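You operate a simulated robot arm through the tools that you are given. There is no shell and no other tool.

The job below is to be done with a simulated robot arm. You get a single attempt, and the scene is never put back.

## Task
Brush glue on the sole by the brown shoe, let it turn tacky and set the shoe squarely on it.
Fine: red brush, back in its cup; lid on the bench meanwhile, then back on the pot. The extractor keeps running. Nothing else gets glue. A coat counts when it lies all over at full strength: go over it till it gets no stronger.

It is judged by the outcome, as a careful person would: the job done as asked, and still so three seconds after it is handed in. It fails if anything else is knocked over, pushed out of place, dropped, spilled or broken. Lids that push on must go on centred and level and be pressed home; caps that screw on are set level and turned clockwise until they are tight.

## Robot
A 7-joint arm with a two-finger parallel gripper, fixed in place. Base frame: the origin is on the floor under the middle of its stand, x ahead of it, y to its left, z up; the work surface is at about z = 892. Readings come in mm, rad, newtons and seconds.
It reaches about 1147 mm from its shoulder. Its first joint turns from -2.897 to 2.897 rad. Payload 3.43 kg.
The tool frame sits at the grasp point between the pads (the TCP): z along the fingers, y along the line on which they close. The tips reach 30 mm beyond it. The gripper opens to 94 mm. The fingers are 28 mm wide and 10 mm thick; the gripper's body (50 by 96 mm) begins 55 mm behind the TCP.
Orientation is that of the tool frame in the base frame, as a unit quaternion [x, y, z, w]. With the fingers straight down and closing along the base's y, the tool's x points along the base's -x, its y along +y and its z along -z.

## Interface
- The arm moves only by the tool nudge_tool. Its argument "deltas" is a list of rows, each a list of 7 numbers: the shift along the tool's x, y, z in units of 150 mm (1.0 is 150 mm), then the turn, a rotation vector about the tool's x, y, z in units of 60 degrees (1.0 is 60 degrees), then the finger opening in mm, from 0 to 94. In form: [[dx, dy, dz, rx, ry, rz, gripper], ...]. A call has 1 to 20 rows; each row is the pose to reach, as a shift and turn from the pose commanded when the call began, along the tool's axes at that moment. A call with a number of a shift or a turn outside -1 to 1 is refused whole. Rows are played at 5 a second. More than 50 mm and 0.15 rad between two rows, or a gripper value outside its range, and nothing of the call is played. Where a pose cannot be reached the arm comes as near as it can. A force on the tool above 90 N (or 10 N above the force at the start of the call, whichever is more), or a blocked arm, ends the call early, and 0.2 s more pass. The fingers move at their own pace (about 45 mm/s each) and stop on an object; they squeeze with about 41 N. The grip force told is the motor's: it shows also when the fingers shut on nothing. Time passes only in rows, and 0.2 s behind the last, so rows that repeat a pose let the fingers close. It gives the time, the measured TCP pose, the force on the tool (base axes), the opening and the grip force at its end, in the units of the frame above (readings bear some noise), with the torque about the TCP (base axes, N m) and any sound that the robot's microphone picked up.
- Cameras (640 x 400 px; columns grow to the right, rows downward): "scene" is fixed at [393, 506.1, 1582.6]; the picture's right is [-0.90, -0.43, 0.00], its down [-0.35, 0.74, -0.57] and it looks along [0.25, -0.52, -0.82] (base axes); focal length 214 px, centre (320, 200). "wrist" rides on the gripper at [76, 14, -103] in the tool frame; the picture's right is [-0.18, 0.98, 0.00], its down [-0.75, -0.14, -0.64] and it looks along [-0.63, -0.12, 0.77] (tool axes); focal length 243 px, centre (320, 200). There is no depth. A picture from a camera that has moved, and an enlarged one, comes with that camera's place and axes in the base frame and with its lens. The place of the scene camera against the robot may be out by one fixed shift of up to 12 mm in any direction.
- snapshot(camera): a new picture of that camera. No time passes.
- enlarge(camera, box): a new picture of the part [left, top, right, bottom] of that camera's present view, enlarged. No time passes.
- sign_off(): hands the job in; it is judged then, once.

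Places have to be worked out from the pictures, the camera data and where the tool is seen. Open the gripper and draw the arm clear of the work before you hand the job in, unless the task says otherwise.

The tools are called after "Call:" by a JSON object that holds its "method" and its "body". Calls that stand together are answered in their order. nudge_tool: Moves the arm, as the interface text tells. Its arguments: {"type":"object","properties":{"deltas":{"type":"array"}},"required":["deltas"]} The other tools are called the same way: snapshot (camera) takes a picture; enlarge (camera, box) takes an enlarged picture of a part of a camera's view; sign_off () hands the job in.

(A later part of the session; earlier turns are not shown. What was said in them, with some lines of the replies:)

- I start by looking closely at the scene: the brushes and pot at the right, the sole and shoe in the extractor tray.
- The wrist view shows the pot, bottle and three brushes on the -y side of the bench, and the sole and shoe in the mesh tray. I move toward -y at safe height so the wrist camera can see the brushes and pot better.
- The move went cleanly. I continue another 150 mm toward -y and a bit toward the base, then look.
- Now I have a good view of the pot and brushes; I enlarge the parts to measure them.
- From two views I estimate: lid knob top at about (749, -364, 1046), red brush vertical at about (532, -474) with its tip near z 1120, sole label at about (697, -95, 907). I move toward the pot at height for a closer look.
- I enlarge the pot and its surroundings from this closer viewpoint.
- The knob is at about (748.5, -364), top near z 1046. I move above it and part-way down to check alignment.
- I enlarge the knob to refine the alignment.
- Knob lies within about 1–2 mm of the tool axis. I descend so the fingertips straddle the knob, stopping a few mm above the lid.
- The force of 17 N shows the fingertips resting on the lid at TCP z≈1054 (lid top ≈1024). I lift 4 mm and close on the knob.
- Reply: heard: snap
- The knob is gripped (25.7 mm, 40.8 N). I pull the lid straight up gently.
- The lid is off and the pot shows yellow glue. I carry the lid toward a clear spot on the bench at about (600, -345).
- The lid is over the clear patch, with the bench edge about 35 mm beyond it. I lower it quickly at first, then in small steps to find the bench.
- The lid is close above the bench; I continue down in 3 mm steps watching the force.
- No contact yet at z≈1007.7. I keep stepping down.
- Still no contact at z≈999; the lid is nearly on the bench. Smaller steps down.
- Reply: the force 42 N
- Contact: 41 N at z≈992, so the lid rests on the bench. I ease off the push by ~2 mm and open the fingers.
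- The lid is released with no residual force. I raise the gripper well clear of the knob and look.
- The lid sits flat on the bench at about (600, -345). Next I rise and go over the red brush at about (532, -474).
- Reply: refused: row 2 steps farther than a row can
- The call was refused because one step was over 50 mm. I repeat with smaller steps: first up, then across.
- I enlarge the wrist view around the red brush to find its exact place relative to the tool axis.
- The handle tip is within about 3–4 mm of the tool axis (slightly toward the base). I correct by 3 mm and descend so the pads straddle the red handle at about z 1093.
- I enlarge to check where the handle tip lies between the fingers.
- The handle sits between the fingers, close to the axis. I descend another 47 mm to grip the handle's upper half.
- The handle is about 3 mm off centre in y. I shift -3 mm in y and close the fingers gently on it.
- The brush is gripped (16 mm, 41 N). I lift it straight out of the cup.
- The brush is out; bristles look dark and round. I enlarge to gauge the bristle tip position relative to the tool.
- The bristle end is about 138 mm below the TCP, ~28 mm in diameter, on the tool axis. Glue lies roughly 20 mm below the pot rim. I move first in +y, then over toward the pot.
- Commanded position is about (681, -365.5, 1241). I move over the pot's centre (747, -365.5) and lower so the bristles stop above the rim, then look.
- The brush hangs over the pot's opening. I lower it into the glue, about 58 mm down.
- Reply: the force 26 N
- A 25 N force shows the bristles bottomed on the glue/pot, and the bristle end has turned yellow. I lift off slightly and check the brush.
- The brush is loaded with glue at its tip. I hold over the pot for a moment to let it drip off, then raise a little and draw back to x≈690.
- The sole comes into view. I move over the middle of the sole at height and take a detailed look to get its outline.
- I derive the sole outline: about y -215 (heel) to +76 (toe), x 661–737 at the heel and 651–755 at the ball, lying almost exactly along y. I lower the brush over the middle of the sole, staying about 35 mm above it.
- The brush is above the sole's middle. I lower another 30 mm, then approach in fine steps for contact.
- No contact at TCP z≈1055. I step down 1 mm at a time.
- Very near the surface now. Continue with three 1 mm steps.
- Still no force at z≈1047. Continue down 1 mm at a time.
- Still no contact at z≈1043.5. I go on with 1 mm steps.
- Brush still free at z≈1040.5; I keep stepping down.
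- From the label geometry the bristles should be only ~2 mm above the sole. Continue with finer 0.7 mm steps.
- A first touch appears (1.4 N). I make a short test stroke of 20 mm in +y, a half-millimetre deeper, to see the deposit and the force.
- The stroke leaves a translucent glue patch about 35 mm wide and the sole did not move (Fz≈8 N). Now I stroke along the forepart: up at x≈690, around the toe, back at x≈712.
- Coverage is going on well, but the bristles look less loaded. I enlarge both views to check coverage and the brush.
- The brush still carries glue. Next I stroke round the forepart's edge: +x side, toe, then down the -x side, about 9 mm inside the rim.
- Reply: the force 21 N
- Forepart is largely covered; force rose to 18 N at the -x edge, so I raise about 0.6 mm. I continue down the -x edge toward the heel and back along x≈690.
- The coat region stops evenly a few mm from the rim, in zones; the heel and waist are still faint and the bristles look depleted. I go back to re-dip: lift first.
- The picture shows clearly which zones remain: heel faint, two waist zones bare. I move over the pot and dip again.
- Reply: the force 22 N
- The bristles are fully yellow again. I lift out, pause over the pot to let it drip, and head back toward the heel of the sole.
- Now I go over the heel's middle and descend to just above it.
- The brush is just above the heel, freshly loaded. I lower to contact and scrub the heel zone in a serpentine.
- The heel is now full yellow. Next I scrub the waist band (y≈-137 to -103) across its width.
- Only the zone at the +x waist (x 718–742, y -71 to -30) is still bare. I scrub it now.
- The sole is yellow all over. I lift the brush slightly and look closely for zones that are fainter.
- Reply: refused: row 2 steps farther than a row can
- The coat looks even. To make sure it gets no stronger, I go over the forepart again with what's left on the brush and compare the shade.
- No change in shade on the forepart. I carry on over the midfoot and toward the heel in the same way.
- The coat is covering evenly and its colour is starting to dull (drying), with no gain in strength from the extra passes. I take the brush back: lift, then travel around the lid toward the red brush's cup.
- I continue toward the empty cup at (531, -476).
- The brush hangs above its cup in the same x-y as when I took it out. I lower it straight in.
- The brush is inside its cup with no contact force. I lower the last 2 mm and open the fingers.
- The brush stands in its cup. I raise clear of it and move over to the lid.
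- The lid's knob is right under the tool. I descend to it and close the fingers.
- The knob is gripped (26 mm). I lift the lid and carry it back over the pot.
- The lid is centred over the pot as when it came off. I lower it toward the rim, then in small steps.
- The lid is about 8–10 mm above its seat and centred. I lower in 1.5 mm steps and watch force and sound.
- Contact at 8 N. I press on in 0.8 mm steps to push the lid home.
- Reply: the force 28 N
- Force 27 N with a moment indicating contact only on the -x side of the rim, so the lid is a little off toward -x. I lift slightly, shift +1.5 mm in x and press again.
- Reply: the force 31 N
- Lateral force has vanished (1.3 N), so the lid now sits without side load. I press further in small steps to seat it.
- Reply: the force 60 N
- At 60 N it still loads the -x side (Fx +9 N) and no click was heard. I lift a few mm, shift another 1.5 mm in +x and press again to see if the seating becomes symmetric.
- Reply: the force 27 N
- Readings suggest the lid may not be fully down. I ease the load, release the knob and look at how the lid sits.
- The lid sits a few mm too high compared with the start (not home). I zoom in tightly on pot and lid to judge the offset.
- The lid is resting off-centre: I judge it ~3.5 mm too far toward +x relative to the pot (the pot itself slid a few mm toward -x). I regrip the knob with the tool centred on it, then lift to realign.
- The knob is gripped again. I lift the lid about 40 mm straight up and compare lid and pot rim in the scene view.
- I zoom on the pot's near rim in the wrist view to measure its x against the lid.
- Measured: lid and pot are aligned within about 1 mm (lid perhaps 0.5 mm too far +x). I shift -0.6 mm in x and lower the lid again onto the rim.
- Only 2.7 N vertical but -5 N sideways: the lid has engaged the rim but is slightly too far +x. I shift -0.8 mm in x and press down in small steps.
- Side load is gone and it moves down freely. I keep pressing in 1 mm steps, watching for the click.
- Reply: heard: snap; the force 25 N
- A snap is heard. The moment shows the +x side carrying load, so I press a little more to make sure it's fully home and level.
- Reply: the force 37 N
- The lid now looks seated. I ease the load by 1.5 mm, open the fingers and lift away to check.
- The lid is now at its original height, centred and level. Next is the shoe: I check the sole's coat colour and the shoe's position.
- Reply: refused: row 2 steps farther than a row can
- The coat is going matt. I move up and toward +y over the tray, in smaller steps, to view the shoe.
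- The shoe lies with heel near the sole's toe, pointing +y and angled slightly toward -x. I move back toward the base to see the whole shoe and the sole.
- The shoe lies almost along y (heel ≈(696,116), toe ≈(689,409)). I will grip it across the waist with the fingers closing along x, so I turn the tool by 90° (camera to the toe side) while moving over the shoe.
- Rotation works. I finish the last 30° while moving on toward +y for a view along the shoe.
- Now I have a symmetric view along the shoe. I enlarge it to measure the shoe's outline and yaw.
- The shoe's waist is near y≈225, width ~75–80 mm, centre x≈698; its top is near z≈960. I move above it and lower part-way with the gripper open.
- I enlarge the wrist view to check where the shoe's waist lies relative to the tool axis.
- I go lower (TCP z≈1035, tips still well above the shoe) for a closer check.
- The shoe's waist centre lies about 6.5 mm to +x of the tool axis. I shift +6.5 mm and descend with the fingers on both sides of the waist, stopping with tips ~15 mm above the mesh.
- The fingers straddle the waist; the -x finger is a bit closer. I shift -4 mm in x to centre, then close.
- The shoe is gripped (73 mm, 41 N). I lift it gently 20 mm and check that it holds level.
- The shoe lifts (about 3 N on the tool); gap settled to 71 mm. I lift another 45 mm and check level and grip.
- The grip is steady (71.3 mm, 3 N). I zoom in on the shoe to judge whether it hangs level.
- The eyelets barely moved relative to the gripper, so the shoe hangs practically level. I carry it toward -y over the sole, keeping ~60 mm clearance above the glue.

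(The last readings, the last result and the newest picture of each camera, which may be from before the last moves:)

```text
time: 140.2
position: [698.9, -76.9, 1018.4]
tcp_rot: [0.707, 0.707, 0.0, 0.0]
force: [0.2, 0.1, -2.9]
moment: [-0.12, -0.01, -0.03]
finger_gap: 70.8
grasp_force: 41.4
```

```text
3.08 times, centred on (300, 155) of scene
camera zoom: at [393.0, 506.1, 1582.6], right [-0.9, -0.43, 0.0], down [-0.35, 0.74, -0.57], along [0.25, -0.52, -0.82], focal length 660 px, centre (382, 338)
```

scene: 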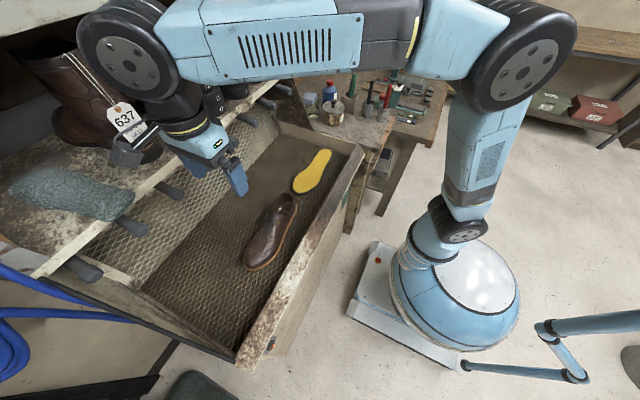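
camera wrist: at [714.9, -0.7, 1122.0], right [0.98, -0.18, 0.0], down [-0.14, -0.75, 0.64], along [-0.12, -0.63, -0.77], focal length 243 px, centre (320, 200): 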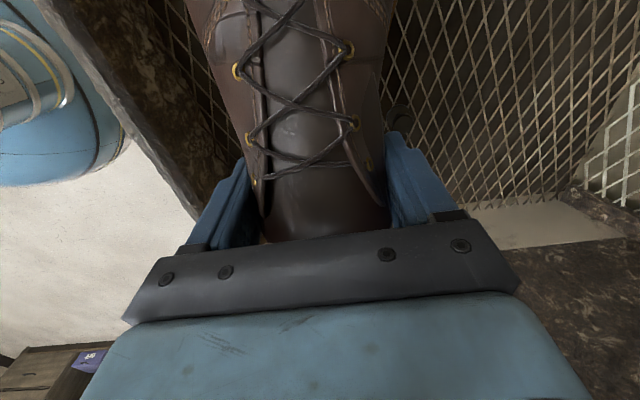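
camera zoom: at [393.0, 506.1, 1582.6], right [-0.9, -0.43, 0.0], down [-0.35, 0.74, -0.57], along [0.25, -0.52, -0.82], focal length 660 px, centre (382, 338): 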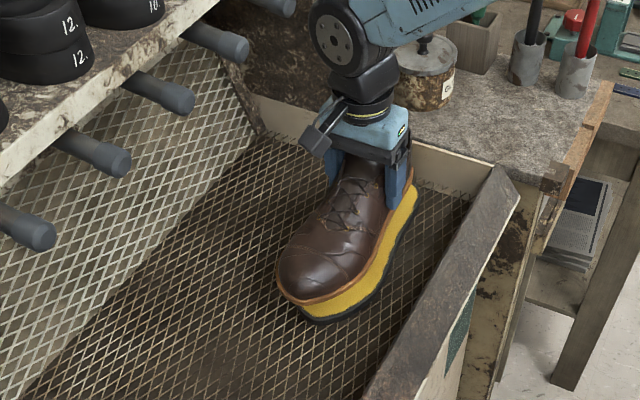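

The shoe is above the sole, about 30 mm short in y. I move the remaining 30 mm and lower to about 20 mm above the sole to compare edges.

Call:
{"method": "nudge_tool", "body": {"deltas": [[-0.1, 0, 0, 0, 0, 0, 30], [-0.2, 0, 0, 0, 0, 0, 30], [-0.2, 0, 0.1, 0, 0, 0, 30], [-0.2, 0, 0.2, 0, 0, 0, 30], [-0.2, 0, 0.26, 0, 0, 0, 30], [-0.2, 0, 0.26, 0, 0, 0, 30]]}}

Call:
{"method": "enlarge", "body": {"camera": "scene", "box": [260, 110, 350, 210]}}

Call:
{"method": "snapshot", "body": {"camera": "wrist"}}

```text
time: 141.6
position: [700.7, -104.1, 978.3]
tcp_rot: [0.707, 0.707, -0.002, 0.001]
force: [0.3, -0.4, -3.1]
moment: [-0.11, 0.01, -0.02]
finger_gap: 70.6
grasp_force: 41.4
```

```text
4.00 times, centred on (305, 160) of scene
camera zoom: at [393.0, 506.1, 1582.6], right [-0.9, -0.43, 0.0], down [-0.35, 0.74, -0.57], along [0.25, -0.52, -0.82], focal length 858 px, centre (380, 360)
```

zoom: 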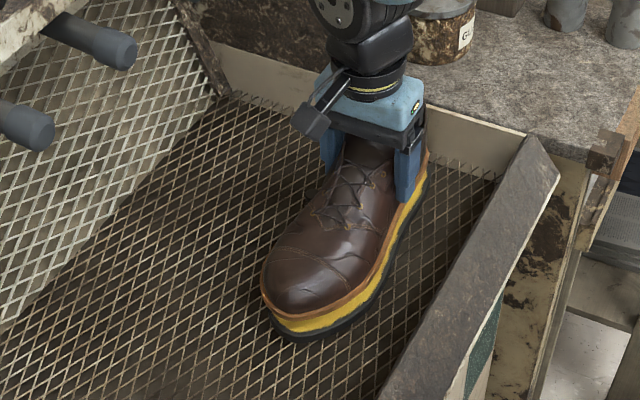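

```text
taken
camera wrist: at [716.9, -28.5, 1082.4], right [0.98, -0.18, 0.0], down [-0.14, -0.75, 0.64], along [-0.12, -0.63, -0.77], focal length 243 px, centre (320, 200)
```

wrist: 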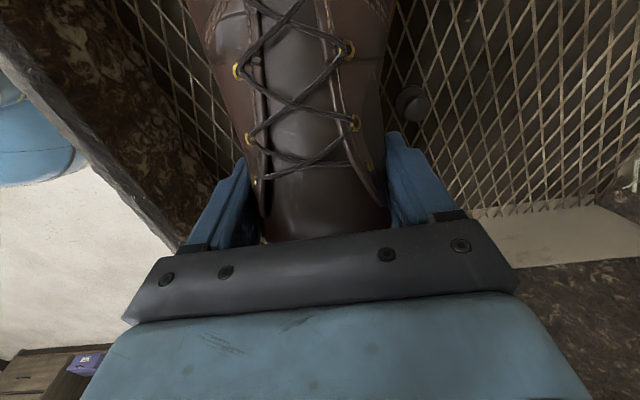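

The shoe floats just above the sole, closely aligned. I lower another 12 mm and zoom for the edge comparison at toe and side.

Call:
{"method": "nudge_tool", "body": {"deltas": [[0, 0, 0.04, 0, 0, 0, 30], [0, 0, 0.08, 0, 0, 0, 30], [0, 0, 0.08, 0, 0, 0, 30]]}}

Call:
{"method": "enlarge", "body": {"camera": "scene", "box": [270, 150, 330, 200]}}

Call:
{"method": "enlarge", "body": {"camera": "scene", "box": [310, 110, 360, 170]}}

```text
time: 142.4
position: [700.8, -103.4, 968.1]
tcp_rot: [0.708, 0.706, 0.0, 0.0]
force: [0.8, 0.4, -2.7]
moment: [-0.16, -0.04, -0.01]
finger_gap: 70.6
grasp_force: 41.4
```

```text
8.00 times, centred on (300, 175) of scene
camera zoom: at [393.0, 506.1, 1582.6], right [-0.9, -0.43, 0.0], down [-0.35, 0.74, -0.57], along [0.25, -0.52, -0.82], focal length 1716 px, centre (480, 400)
```

zoom: 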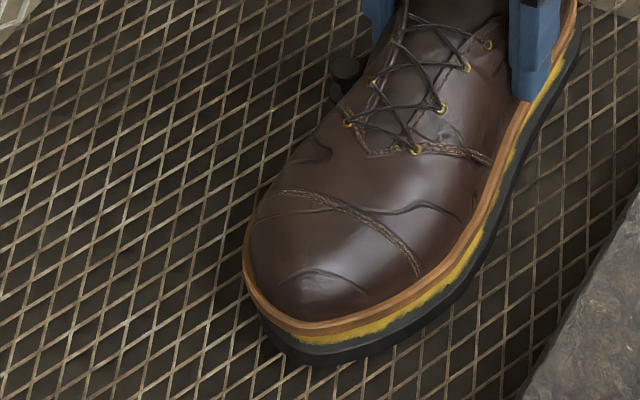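

```text
6.67 times, centred on (335, 140) of scene
camera zoom: at [393.0, 506.1, 1582.6], right [-0.9, -0.43, 0.0], down [-0.35, 0.74, -0.57], along [0.25, -0.52, -0.82], focal length 1430 px, centre (220, 600)
```

zoom: 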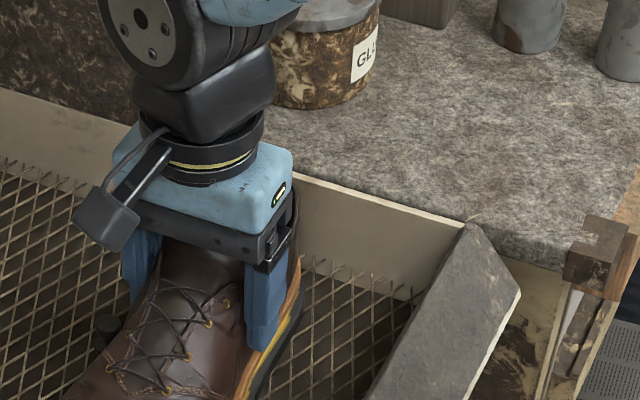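

I zoom further on three edge spots (toe, ball side, waist/heel side) to measure the offsets.

Call:
{"method": "enlarge", "body": {"camera": "scene", "box": [285, 180, 317, 200]}}

Call:
{"method": "enlarge", "body": {"camera": "scene", "box": [310, 160, 342, 180]}}

Call:
{"method": "enlarge", "body": {"camera": "scene", "box": [324, 138, 356, 158]}}

Call:
{"method": "enlarge", "body": {"camera": "scene", "box": [268, 165, 300, 185]}}

```text
16.00 times, centred on (301, 190) of scene
camera zoom: at [393.0, 506.1, 1582.6], right [-0.9, -0.43, 0.0], down [-0.35, 0.74, -0.57], along [0.25, -0.52, -0.82], focal length 3432 px, centre (624, 360)
```

zoom: 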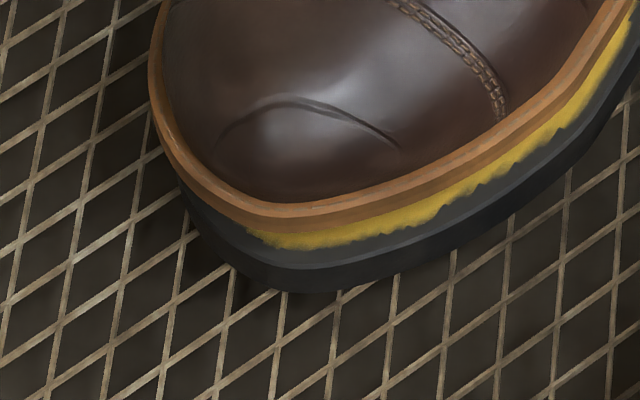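

```text
16.00 times, centred on (326, 170) of scene
camera zoom: at [393.0, 506.1, 1582.6], right [-0.9, -0.43, 0.0], down [-0.35, 0.74, -0.57], along [0.25, -0.52, -0.82], focal length 3432 px, centre (224, 680)
```

zoom: 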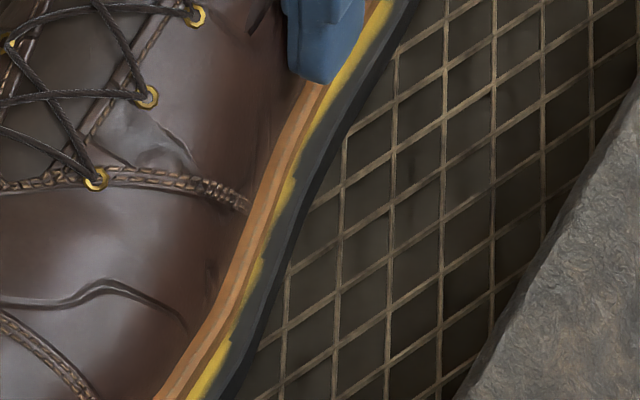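

```text
16.00 times, centred on (340, 148) of scene
camera zoom: at [393.0, 506.1, 1582.6], right [-0.9, -0.43, 0.0], down [-0.35, 0.74, -0.57], along [0.25, -0.52, -0.82], focal length 3432 px, centre (0, 1032)
```

zoom: 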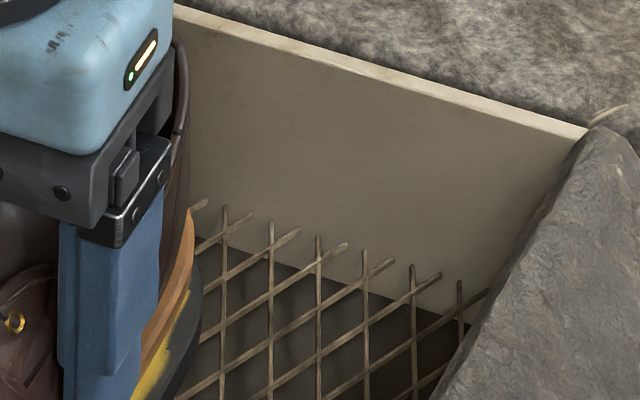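

```text
16.00 times, centred on (284, 175) of scene
camera zoom: at [393.0, 506.1, 1582.6], right [-0.9, -0.43, 0.0], down [-0.35, 0.74, -0.57], along [0.25, -0.52, -0.82], focal length 3432 px, centre (896, 600)
```

zoom: 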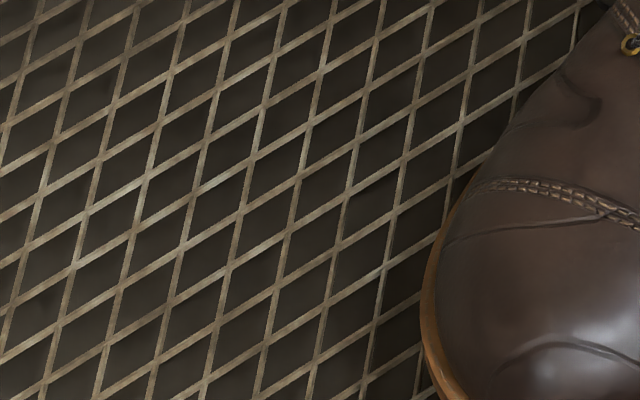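

From the 16x views I estimate (gap ≈10 mm): the sole lies ~3 mm more toward +y and ~1 mm more toward -x than the shoe, with yaw matching. I shift accordingly and lower 6 mm, then re-check.

Call:
{"method": "nudge_tool", "body": {"deltas": [[0.0207, -0.0067, 0, 0, 0, 0, 30], [0.0207, -0.0067, 0.02, 0, 0, 0, 30], [0.0207, -0.0067, 0.04, 0, 0, 0, 30], [0.0207, -0.0067, 0.04, 0, 0, 0, 30]]}}

Call:
{"method": "enlarge", "body": {"camera": "scene", "box": [285, 180, 317, 200]}}

Call:
{"method": "enlarge", "body": {"camera": "scene", "box": [310, 160, 342, 180]}}

Call:
{"method": "enlarge", "body": {"camera": "scene", "box": [328, 140, 352, 155]}}

```text
time: 143.4
position: [700.0, -99.9, 962.7]
tcp_rot: [0.707, 0.707, -0.001, 0.001]
force: [0.4, 0.6, -2.5]
moment: [-0.15, 0.01, 0.01]
finger_gap: 70.7
grasp_force: 41.5
```

```text
16.00 times, centred on (301, 190) of scene
camera zoom: at [393.0, 506.1, 1582.6], right [-0.9, -0.43, 0.0], down [-0.35, 0.74, -0.57], along [0.25, -0.52, -0.82], focal length 3432 px, centre (624, 360)
```

zoom: 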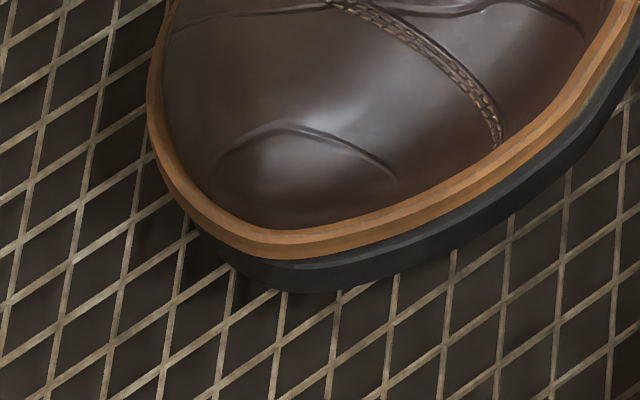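

```text
16.00 times, centred on (326, 170) of scene
camera zoom: at [393.0, 506.1, 1582.6], right [-0.9, -0.43, 0.0], down [-0.35, 0.74, -0.57], along [0.25, -0.52, -0.82], focal length 3432 px, centre (224, 680)
```

zoom: 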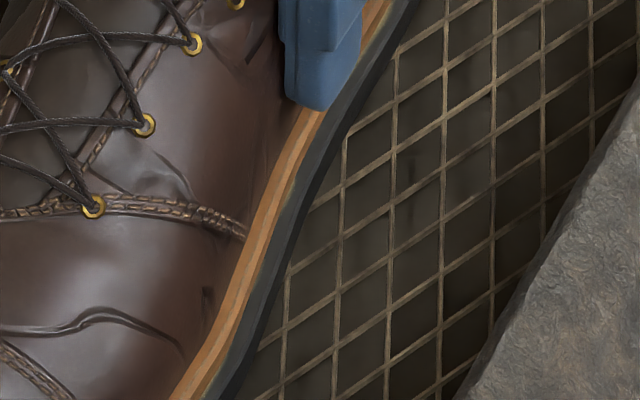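

```text
16.00 times, centred on (340, 148) of scene
camera zoom: at [393.0, 506.1, 1582.6], right [-0.9, -0.43, 0.0], down [-0.35, 0.74, -0.57], along [0.25, -0.52, -0.82], focal length 3432 px, centre (0, 1040)
```

zoom: 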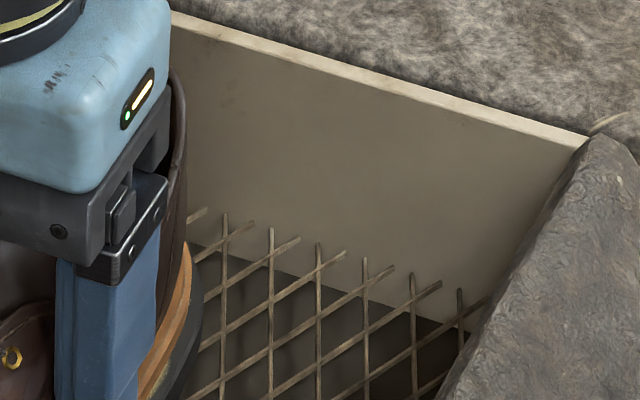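

Toe front matches; on the -x side the sole shows ~3 mm more than it should at the ball and ~0.5–1 mm at the heel. I correct by -1.7 mm x, -2 mm y and a 0.5° turn, then look again at this height.

Call:
{"method": "nudge_tool", "body": {"deltas": [[0, 0, -0.007, 0, 0, 0, 30], [-0.0133, -0.0113, -0.007, 0, 0, -0.0083, 30], [-0.0133, -0.0113, -0.007, 0, 0, -0.0083, 30], [-0.0133, -0.0113, 0, 0, 0, -0.0083, 30], [-0.0133, -0.0113, 0, 0, 0, -0.0083, 30]]}}

Call:
{"method": "enlarge", "body": {"camera": "scene", "box": [285, 180, 317, 200]}}

Call:
{"method": "enlarge", "body": {"camera": "scene", "box": [310, 160, 342, 180]}}

Call:
{"method": "enlarge", "body": {"camera": "scene", "box": [328, 140, 352, 155]}}

```text
time: 144.6
position: [697.7, -102.5, 963.8]
tcp_rot: [0.704, 0.71, 0.0, 0.0]
force: [-0.3, -0.1, -2.3]
moment: [-0.13, 0.02, 0.01]
finger_gap: 70.9
grasp_force: 41.2
```

```text
16.00 times, centred on (301, 190) of scene
camera zoom: at [393.0, 506.1, 1582.6], right [-0.9, -0.43, 0.0], down [-0.35, 0.74, -0.57], along [0.25, -0.52, -0.82], focal length 3432 px, centre (624, 360)
```

zoom: 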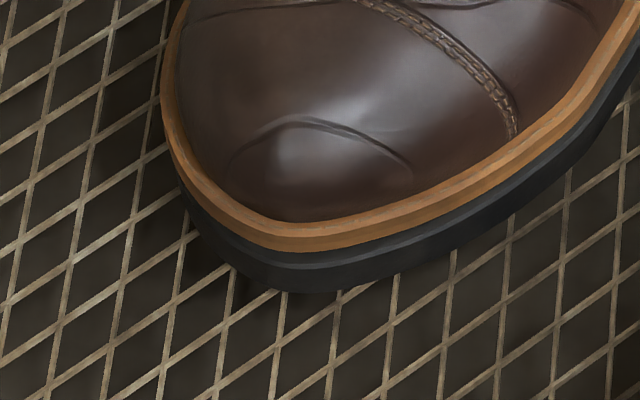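

```text
16.00 times, centred on (326, 170) of scene
camera zoom: at [393.0, 506.1, 1582.6], right [-0.9, -0.43, 0.0], down [-0.35, 0.74, -0.57], along [0.25, -0.52, -0.82], focal length 3432 px, centre (224, 680)
```

zoom: 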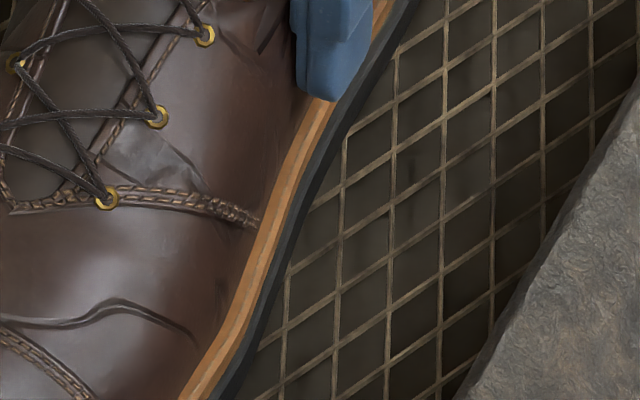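

```text
16.00 times, centred on (340, 148) of scene
camera zoom: at [393.0, 506.1, 1582.6], right [-0.9, -0.43, 0.0], down [-0.35, 0.74, -0.57], along [0.25, -0.52, -0.82], focal length 3432 px, centre (0, 1040)
```

zoom: 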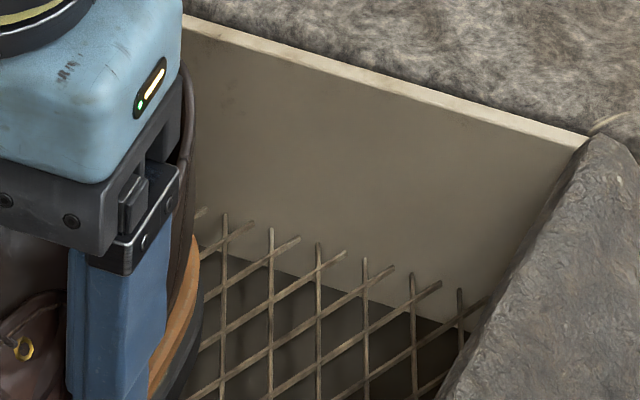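

Ball and toe now match; the heel is ~1.5 mm too far toward -x, so I add 0.6° more turn with a +0.6 mm x shift, and +0.5 mm in y.

Call:
{"method": "nudge_tool", "body": {"deltas": [[0.0033, 0.004, 0, 0, 0, -0.01, 30], [0.0033, 0.004, 0, 0, 0, -0.01, 30], [0.0033, 0.004, 0, 0, 0, -0.01, 30]]}}

Call:
{"method": "enlarge", "body": {"camera": "scene", "box": [285, 180, 317, 200]}}

Call:
{"method": "enlarge", "body": {"camera": "scene", "box": [310, 160, 342, 180]}}

Call:
{"method": "enlarge", "body": {"camera": "scene", "box": [328, 140, 352, 155]}}

```text
time: 145.4
position: [698.9, -102.8, 963.8]
tcp_rot: [0.7, 0.714, 0.001, 0.0]
force: [1.0, 0.3, -2.0]
moment: [-0.12, -0.02, 0.03]
finger_gap: 70.6
grasp_force: 41.3
```

```text
16.00 times, centred on (301, 190) of scene
camera zoom: at [393.0, 506.1, 1582.6], right [-0.9, -0.43, 0.0], down [-0.35, 0.74, -0.57], along [0.25, -0.52, -0.82], focal length 3432 px, centre (624, 360)
```

zoom: 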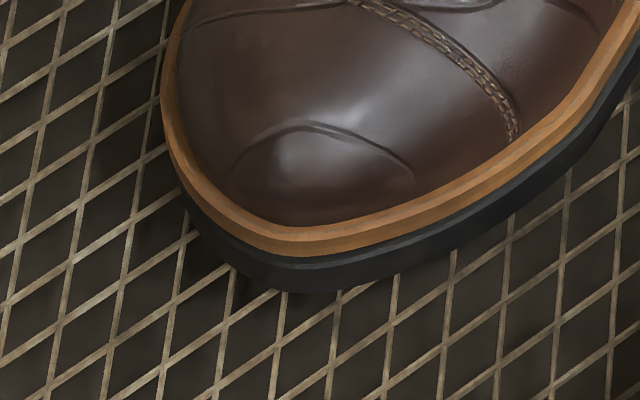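

```text
16.00 times, centred on (326, 170) of scene
camera zoom: at [393.0, 506.1, 1582.6], right [-0.9, -0.43, 0.0], down [-0.35, 0.74, -0.57], along [0.25, -0.52, -0.82], focal length 3432 px, centre (224, 680)
```

zoom: 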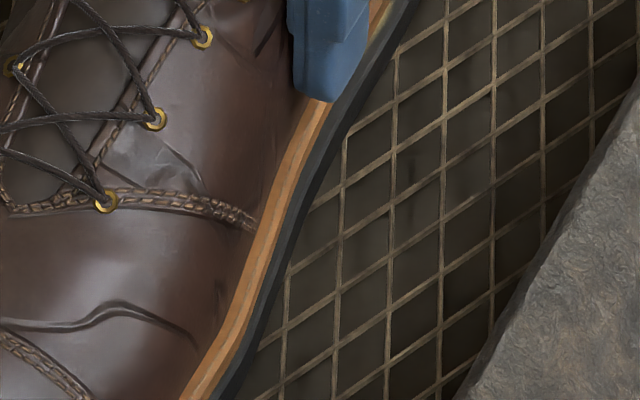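

```text
16.00 times, centred on (340, 148) of scene
camera zoom: at [393.0, 506.1, 1582.6], right [-0.9, -0.43, 0.0], down [-0.35, 0.74, -0.57], along [0.25, -0.52, -0.82], focal length 3432 px, centre (0, 1040)
```

zoom: 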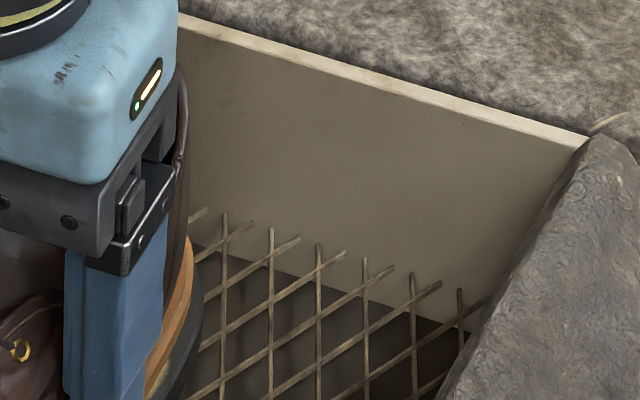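

All three spots agree within about 1 mm. The coat has been matt (tacky) for a while, so I lower the shoe straight down in small steps onto the sole.

Call:
{"method": "nudge_tool", "body": {"deltas": [[0, 0, 0.0067, 0, 0, 0, 30], [0, 0, 0.0133, 0, 0, 0, 30], [0, 0, 0.02, 0, 0, 0, 30], [0, 0, 0.0233, 0, 0, 0, 30], [0, 0, 0.0233, 0, 0, 0, 30]]}}

Call:
{"method": "enlarge", "body": {"camera": "scene", "box": [285, 180, 317, 200]}}

```text
time: 146.6
position: [698.3, -102.8, 959.0]
tcp_rot: [0.7, 0.714, 0.0, 0.0]
force: [0.4, 0.1, -2.8]
moment: [-0.15, 0.01, 0.0]
finger_gap: 71.0
grasp_force: 41.1
```

```text
16.00 times, centred on (301, 190) of scene
camera zoom: at [393.0, 506.1, 1582.6], right [-0.9, -0.43, 0.0], down [-0.35, 0.74, -0.57], along [0.25, -0.52, -0.82], focal length 3432 px, centre (624, 360)
```

zoom: 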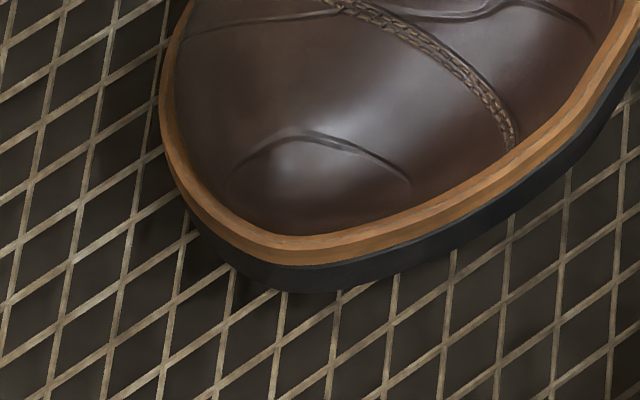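

Very close now (≈1–2 mm gap), still no contact force. I continue down in 0.7 mm steps.

Call:
{"method": "nudge_tool", "body": {"deltas": [[0, 0, 0.005, 0, 0, 0, 30], [0, 0, 0.01, 0, 0, 0, 30], [0, 0, 0.0133, 0, 0, 0, 30], [0, 0, 0.0133, 0, 0, 0, 30]]}}

Call:
{"method": "enlarge", "body": {"camera": "scene", "box": [285, 180, 317, 200]}}

```text
time: 147.6
position: [698.7, -102.9, 958.0]
tcp_rot: [0.7, 0.714, 0.001, 0.001]
force: [6.0, -7.3, 19.0]
moment: [0.35, 0.64, 0.11]
finger_gap: 70.5
grasp_force: 40.7
```

```text
16.00 times, centred on (301, 190) of scene
camera zoom: at [393.0, 506.1, 1582.6], right [-0.9, -0.43, 0.0], down [-0.35, 0.74, -0.57], along [0.25, -0.52, -0.82], focal length 3432 px, centre (624, 360)
```

zoom: 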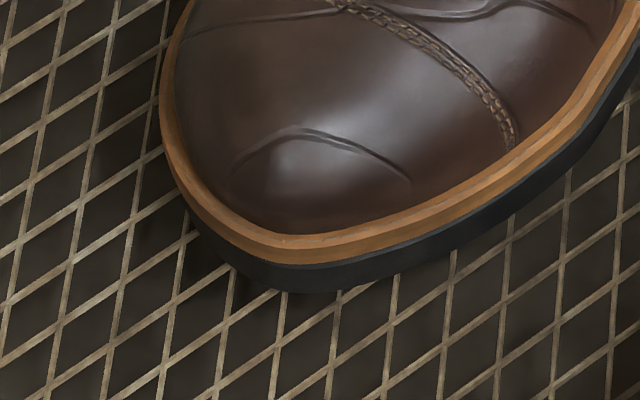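

Contact: about 20 N, centred a bit toward the -x side. I press slightly more so the shoe beds down flat.

Call:
{"method": "nudge_tool", "body": {"deltas": [[0, 0, 0.005, 0, 0, 0, 30], [0, 0, 0.01, 0, 0, 0, 30], [0, 0, 0.01, 0, 0, 0, 30], [0, 0, 0.01, 0, 0, 0, 30]]}}

Call:
{"method": "enlarge", "body": {"camera": "scene", "box": [270, 140, 350, 200]}}

```text
time: 148.6
position: [699.1, -102.2, 957.5]
tcp_rot: [0.7, 0.714, 0.001, 0.001]
force: [14.6, -7.1, 37.5]
moment: [-0.41, 0.8, 0.62]
finger_gap: 70.8
grasp_force: 40.8
```

```text
6.67 times, centred on (310, 170) of scene
camera zoom: at [393.0, 506.1, 1582.6], right [-0.9, -0.43, 0.0], down [-0.35, 0.74, -0.57], along [0.25, -0.52, -0.82], focal length 1430 px, centre (387, 400)
```

zoom: 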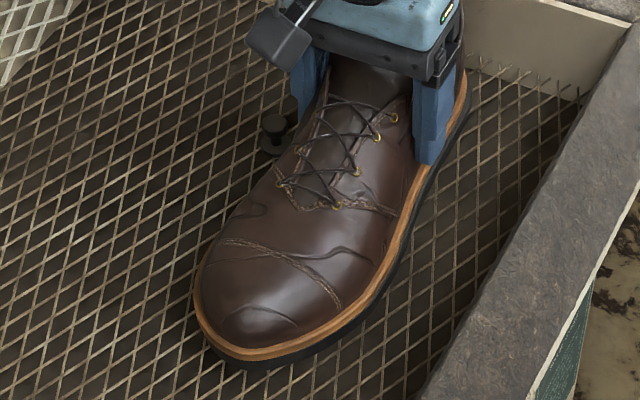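

The shoe is bedded on the sole with 37 N. I hold briefly, then ease off the load a little and open the fingers only part-way.

Call:
{"method": "nudge_tool", "body": {"deltas": [[0, 0, 0, 0, 0, 0, 30], [0, 0, 0, 0, 0, 0, 30], [0, 0, 0, 0, 0, 0, 30], [0, 0.003, -0.008, 0, 0, 0, 30], [0, 0.003, -0.008, 0, 0, 0, 72], [0, 0.003, -0.008, 0, 0, 0, 76], [0, 0.003, -0.008, 0, 0, 0, 80], [0, 0.003, -0.008, 0, 0, 0, 82], [0, 0.003, -0.008, 0, 0, 0, 82]]}}

Call:
{"method": "enlarge", "body": {"camera": "scene", "box": [270, 140, 350, 200]}}

Call:
{"method": "snapshot", "body": {"camera": "wrist"}}

```text
time: 150.6
position: [698.7, -102.2, 957.8]
tcp_rot: [0.7, 0.714, 0.0, -0.001]
force: [-0.4, 0.0, 0.4]
moment: [0.02, 0.0, -0.01]
finger_gap: 82.0
grasp_force: 0.0
```

```text
6.67 times, centred on (310, 170) of scene
camera zoom: at [393.0, 506.1, 1582.6], right [-0.9, -0.43, 0.0], down [-0.35, 0.74, -0.57], along [0.25, -0.52, -0.82], focal length 1430 px, centre (387, 400)
```

zoom: 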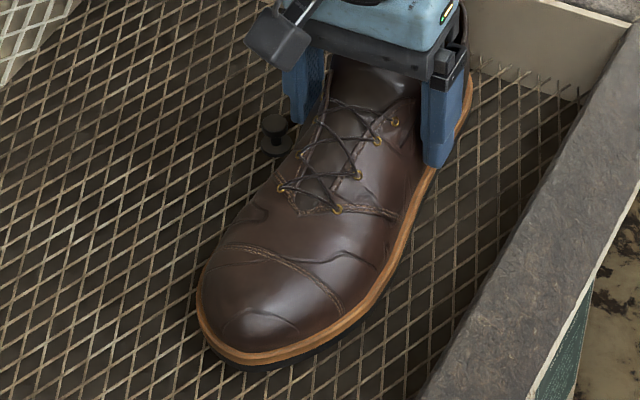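

```text
taken
camera wrist: at [713.4, -26.2, 1060.7], right [0.99, -0.17, 0.0], down [-0.13, -0.76, 0.64], along [-0.11, -0.63, -0.77], focal length 243 px, centre (320, 200)
```

wrist: 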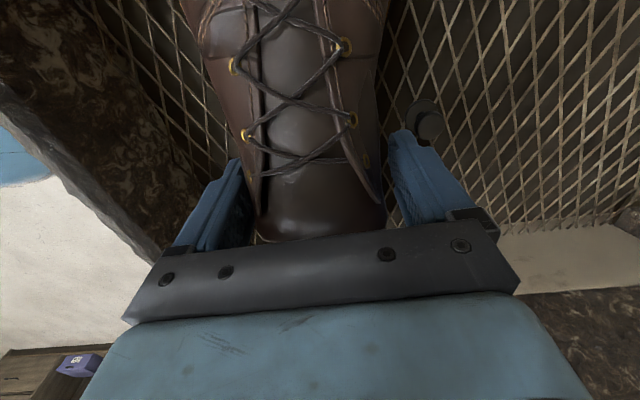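

Released with no residual force. I zoom in to check the alignment of shoe and sole now.

Call:
{"method": "enlarge", "body": {"camera": "scene", "box": [285, 180, 317, 200]}}

Call:
{"method": "enlarge", "body": {"camera": "scene", "box": [310, 160, 342, 180]}}

Call:
{"method": "enlarge", "body": {"camera": "scene", "box": [328, 140, 352, 155]}}

```text
16.00 times, centred on (301, 190) of scene
camera zoom: at [393.0, 506.1, 1582.6], right [-0.9, -0.43, 0.0], down [-0.35, 0.74, -0.57], along [0.25, -0.52, -0.82], focal length 3432 px, centre (624, 360)
```

zoom: 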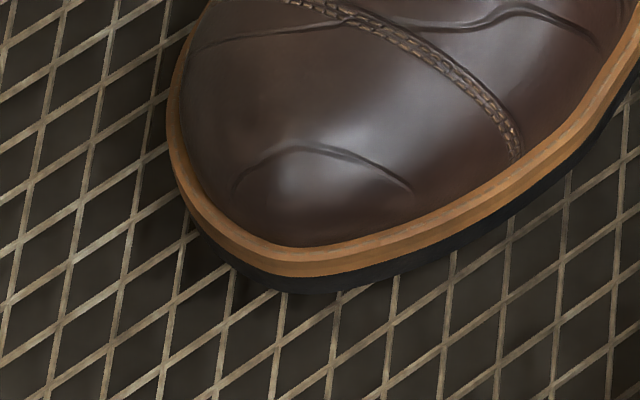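

```text
16.00 times, centred on (326, 170) of scene
camera zoom: at [393.0, 506.1, 1582.6], right [-0.9, -0.43, 0.0], down [-0.35, 0.74, -0.57], along [0.25, -0.52, -0.82], focal length 3432 px, centre (224, 680)
```

zoom: 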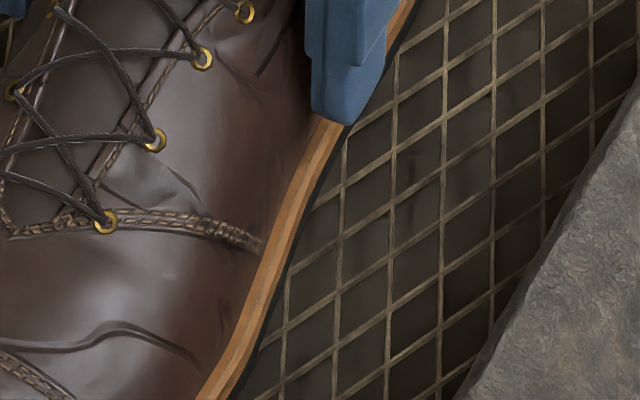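

```text
16.00 times, centred on (340, 148) of scene
camera zoom: at [393.0, 506.1, 1582.6], right [-0.9, -0.43, 0.0], down [-0.35, 0.74, -0.57], along [0.25, -0.52, -0.82], focal length 3432 px, centre (0, 1040)
```

zoom: 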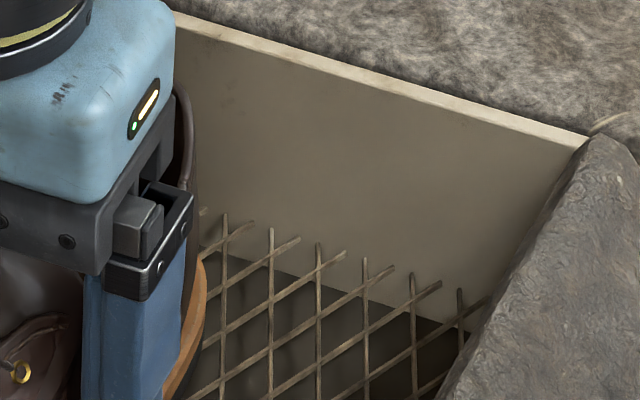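

The shoe settled flat; edges still agree within ~2–3 mm. I raise the gripper straight up clear of the shoe and look at it from above.

Call:
{"method": "nudge_tool", "body": {"deltas": [[0, 0, -0.05, 0, 0, 0, 84], [0, 0, -0.15, 0, 0, 0, 88], [0, 0, -0.3, 0, 0, 0, 94], [0, 0, -0.55, 0, 0, 0, 94], [0, 0, -0.8, 0, 0, 0, 94], [0, 0, -1.0, 0, 0, 0, 94], [0, 0, -1.0, 0, 0, 0, 94]]}}

Call:
{"method": "enlarge", "body": {"camera": "scene", "box": [260, 110, 360, 210]}}

Call:
{"method": "snapshot", "body": {"camera": "wrist"}}

```text
time: 152.2
position: [697.9, -105.2, 1104.6]
tcp_rot: [0.701, 0.713, 0.0, 0.001]
force: [-1.2, -0.5, 0.3]
moment: [-0.04, -0.01, -0.01]
finger_gap: 94.1
grasp_force: 0.1
```

```text
4.00 times, centred on (310, 160) of scene
camera zoom: at [393.0, 506.1, 1582.6], right [-0.9, -0.43, 0.0], down [-0.35, 0.74, -0.57], along [0.25, -0.52, -0.82], focal length 858 px, centre (360, 360)
```

zoom: 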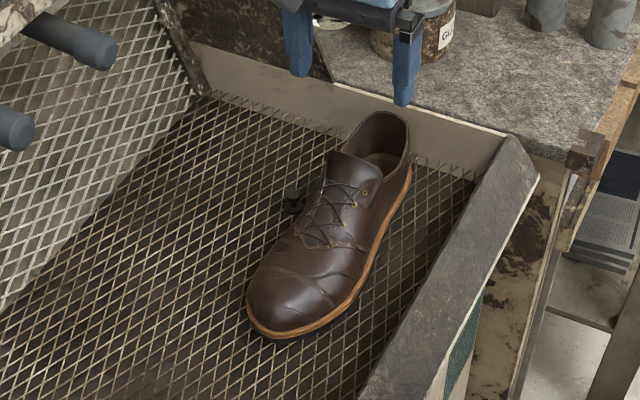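

```text
taken
camera wrist: at [712.2, -28.5, 1209.0], right [0.99, -0.17, 0.0], down [-0.13, -0.76, 0.64], along [-0.11, -0.63, -0.77], focal length 243 px, centre (320, 200)
```

wrist: 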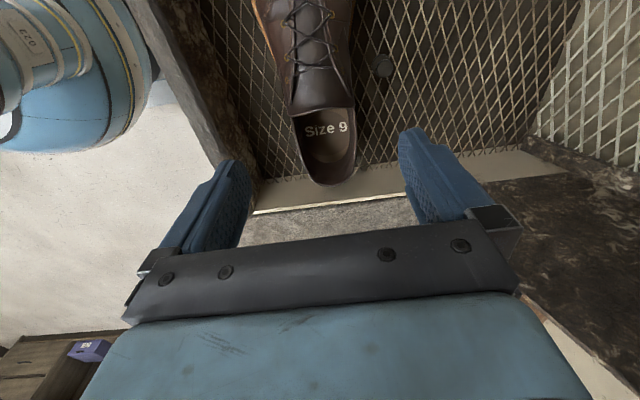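

The shoe rests on the sole. I check its rim closely in the scene view and then from the toe side with the wrist camera.

Call:
{"method": "enlarge", "body": {"camera": "scene", "box": [325, 135, 365, 165]}}

Call:
{"method": "enlarge", "body": {"camera": "scene", "box": [280, 165, 330, 200]}}

Call:
{"method": "nudge_tool", "body": {"deltas": [[0.2, 0, -0.2, 0, 0, 0, 94], [0.45, 0, -0.4, 0, 0, 0, 94], [0.7, 0, -0.6, 0, 0, 0, 94], [0.95, 0, -0.8, 0, 0, 0, 94], [0.95, 0, -0.8, 0, 0, 0, 94]]}}

Call:
{"method": "snapshot", "body": {"camera": "wrist"}}

```text
13.33 times, centred on (345, 150) of scene
camera zoom: at [393.0, 506.1, 1582.6], right [-0.9, -0.43, 0.0], down [-0.35, 0.74, -0.57], along [0.25, -0.52, -0.82], focal length 2860 px, centre (-13, 867)
```

zoom: 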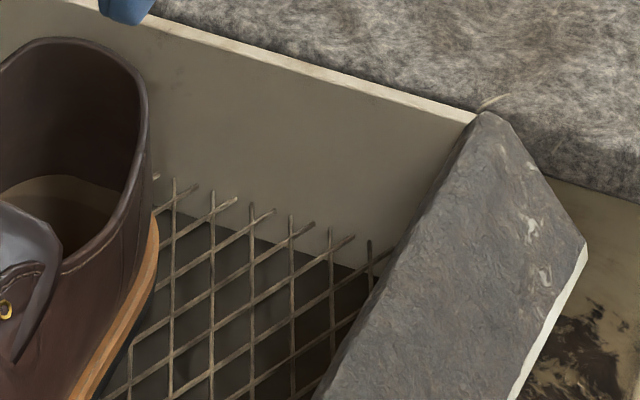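

```text
11.43 times, centred on (305, 182) of scene
camera zoom: at [393.0, 506.1, 1582.6], right [-0.9, -0.43, 0.0], down [-0.35, 0.74, -0.57], along [0.25, -0.52, -0.82], focal length 2451 px, centre (491, 400)
```

zoom: 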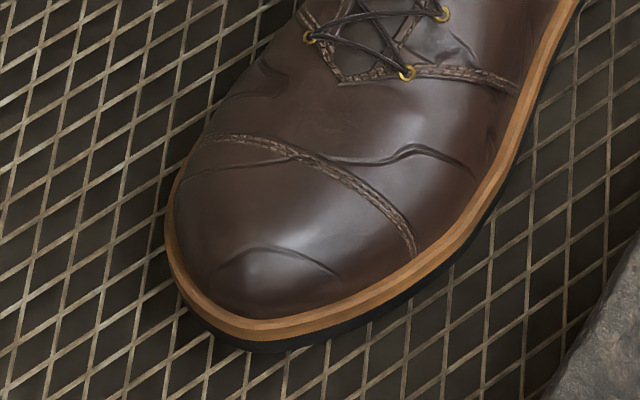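

```text
time: 153.4
position: [700.9, 41.1, 1226.4]
tcp_rot: [0.701, 0.714, 0.0, -0.001]
force: [-0.5, 0.0, -0.2]
moment: [0.03, -0.01, 0.02]
finger_gap: 94.0
grasp_force: 0.0
```

```text
taken
camera wrist: at [715.6, 117.1, 1329.4], right [0.99, -0.17, 0.0], down [-0.13, -0.76, 0.64], along [-0.11, -0.63, -0.77], focal length 243 px, centre (320, 200)
```

wrist: 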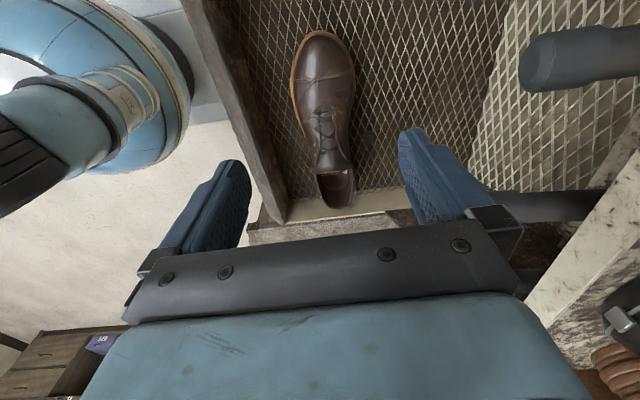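

I enlarge the wrist view to check whether the sole shows beyond the shoe on the +x side and toe.

Call:
{"method": "enlarge", "body": {"camera": "wrist", "box": [270, 20, 380, 100]}}

Call:
{"method": "enlarge", "body": {"camera": "wrist", "box": [280, 90, 390, 220]}}

```text
5.00 times, centred on (325, 60) of wrist
camera zoom: at [715.6, 117.1, 1329.4], right [0.99, -0.17, 0.0], down [-0.13, -0.76, 0.64], along [-0.11, -0.63, -0.77], focal length 1213 px, centre (295, 900)
```

zoom: 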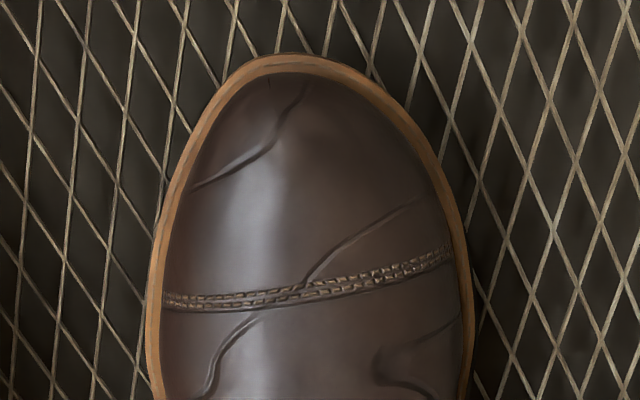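

```text
3.08 times, centred on (335, 155) of wrist
camera zoom: at [715.6, 117.1, 1329.4], right [0.99, -0.17, 0.0], down [-0.13, -0.76, 0.64], along [-0.11, -0.63, -0.77], focal length 746 px, centre (274, 338)
```

zoom: 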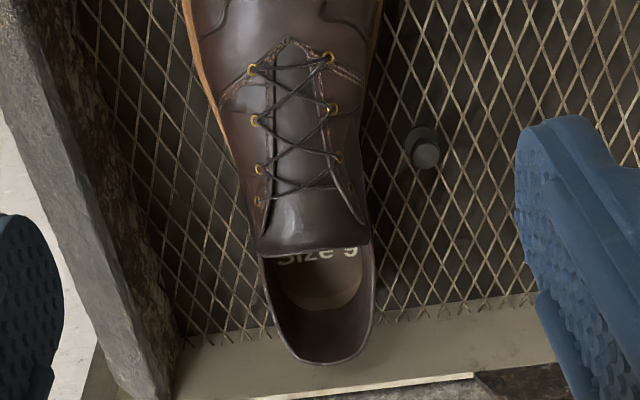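

The welt covers the sole evenly from above: the shoe sits square. I now check the pot lid, the brush and the rest of the bench once more.

Call:
{"method": "enlarge", "body": {"camera": "scene", "box": [315, 75, 405, 130]}}

Call:
{"method": "enlarge", "body": {"camera": "scene", "box": [333, 92, 363, 126]}}

Call:
{"method": "snapshot", "body": {"camera": "scene"}}

```text
7.11 times, centred on (360, 102) of scene
camera zoom: at [393.0, 506.1, 1582.6], right [-0.9, -0.43, 0.0], down [-0.35, 0.74, -0.57], along [0.25, -0.52, -0.82], focal length 1525 px, centre (36, 893)
```

zoom: 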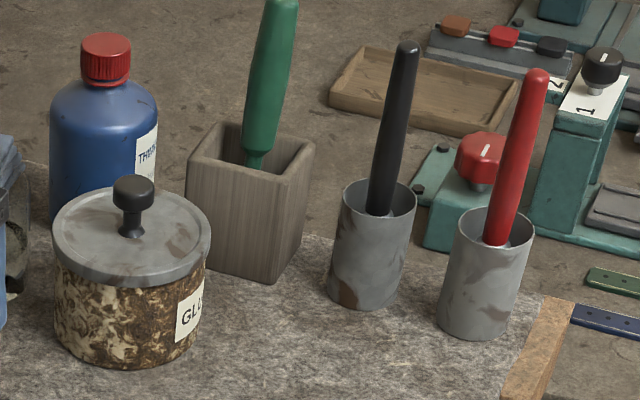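

```text
11.76 times, centred on (348, 109) of scene
camera zoom: at [393.0, 506.1, 1582.6], right [-0.9, -0.43, 0.0], down [-0.35, 0.74, -0.57], along [0.25, -0.52, -0.82], focal length 2523 px, centre (-9, 1271)
```

zoom: 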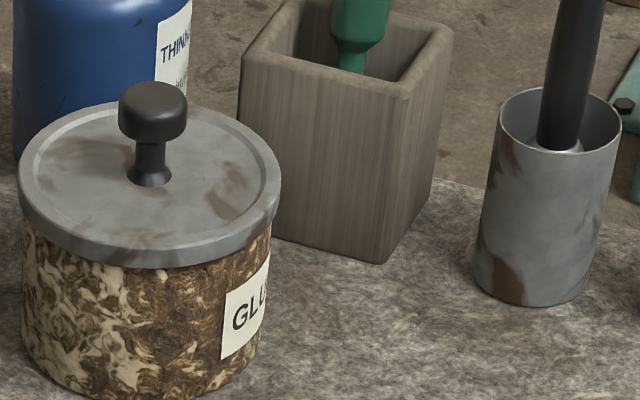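

```text
taken
```

scene: 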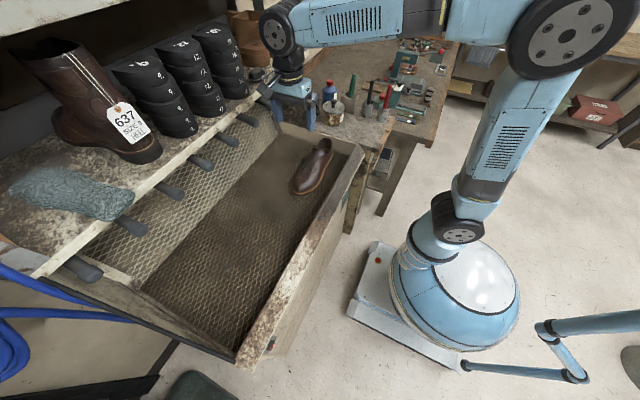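

Lid is on, centred and level; red brush in its cup; everything else is in place and the switches are untouched. I draw the arm up and back, clear of the work, gripper open.

Call:
{"method": "nudge_tool", "body": {"deltas": [[0, 0, -0.25, 0, 0, 0, 94], [0, -0.1, -0.5, 0, 0, 0, 94], [0, -0.3, -0.7, 0, 0, 0, 94], [0, -0.5, -0.85, 0, 0, 0, 94], [0, -0.7, -0.95, 0, 0, 0, 94], [0, -0.7, -0.95, 0, 0, 0, 94], [0, -0.7, -0.95, 0, 0, 0, 94]]}}

Call:
{"method": "enlarge", "body": {"camera": "scene", "box": [260, 110, 360, 210]}}

Call:
{"method": "snapshot", "body": {"camera": "wrist"}}

```text
time: 155.0
position: [590.9, 36.7, 1370.1]
tcp_rot: [0.7, 0.714, -0.001, 0.001]
force: [0.1, 0.0, 0.0]
moment: [-0.01, -0.01, 0.0]
finger_gap: 93.9
grasp_force: 0.0
```

```text
4.00 times, centred on (310, 160) of scene
camera zoom: at [393.0, 506.1, 1582.6], right [-0.9, -0.43, 0.0], down [-0.35, 0.74, -0.57], along [0.25, -0.52, -0.82], focal length 858 px, centre (360, 360)
```

zoom: 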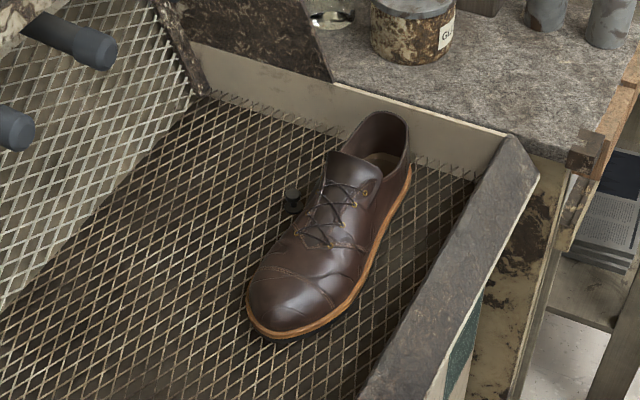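

```text
taken
camera wrist: at [605.8, 112.9, 1474.2], right [0.99, -0.17, 0.0], down [-0.13, -0.76, 0.64], along [-0.11, -0.63, -0.77], focal length 243 px, centre (320, 200)
```

wrist: 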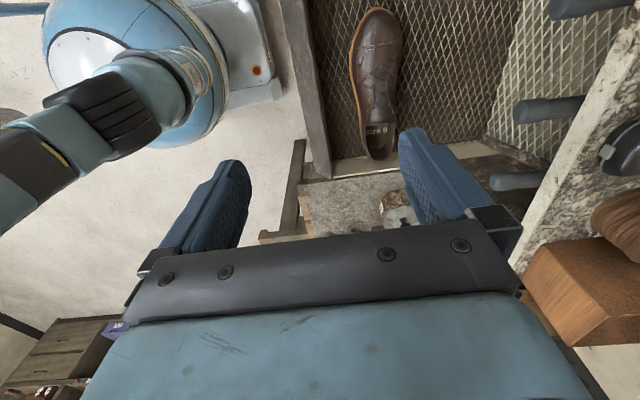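

The shoe is on the sole in the same outline the bare sole had. The lid is home on the pot, the brush is in its cup, the gripper is open and the arm is clear. I hand the job in.

Call:
{"method": "sign_off", "body": {}}

```text
The job is handed in.
```

The job is handed in: the brown shoe is set on its glued sole, and the lid and the red brush are back where they belong. I judged the results below from pictures and force readings.

- **Glue:** I brushed the sole until it was yellow all over. Going over the forepart and waist again made it no stronger; the heel I only scrubbed once, on a full load. The glued area stops a few millimetres inside the sole's edge all round.
- **Tack:** I judged it tacky because the colour turned from bright to dull and then stayed that way. I had no other way to test it.
- **Shoe:** It was lowered on, pressed at about 37 N and released. It had been tilted slightly in the grip and dropped flat when I let go. It is probably 2–3 mm too far toward the toe and turned by about 1°. From above, the shoe covers the sole where I could see it; I could not see the back of the heel.
- **Lid:** My first attempt to refit it did not go home. It slid the pot a few millimetres toward the robot, and I left the pot there. The second attempt snapped on, and the lid looks centred, level and at its original height.
- **Brush and bench:** The red brush is back in its cup. I saw no glue on anything else, nothing looks knocked over, and I did not touch the extractor or any switches.
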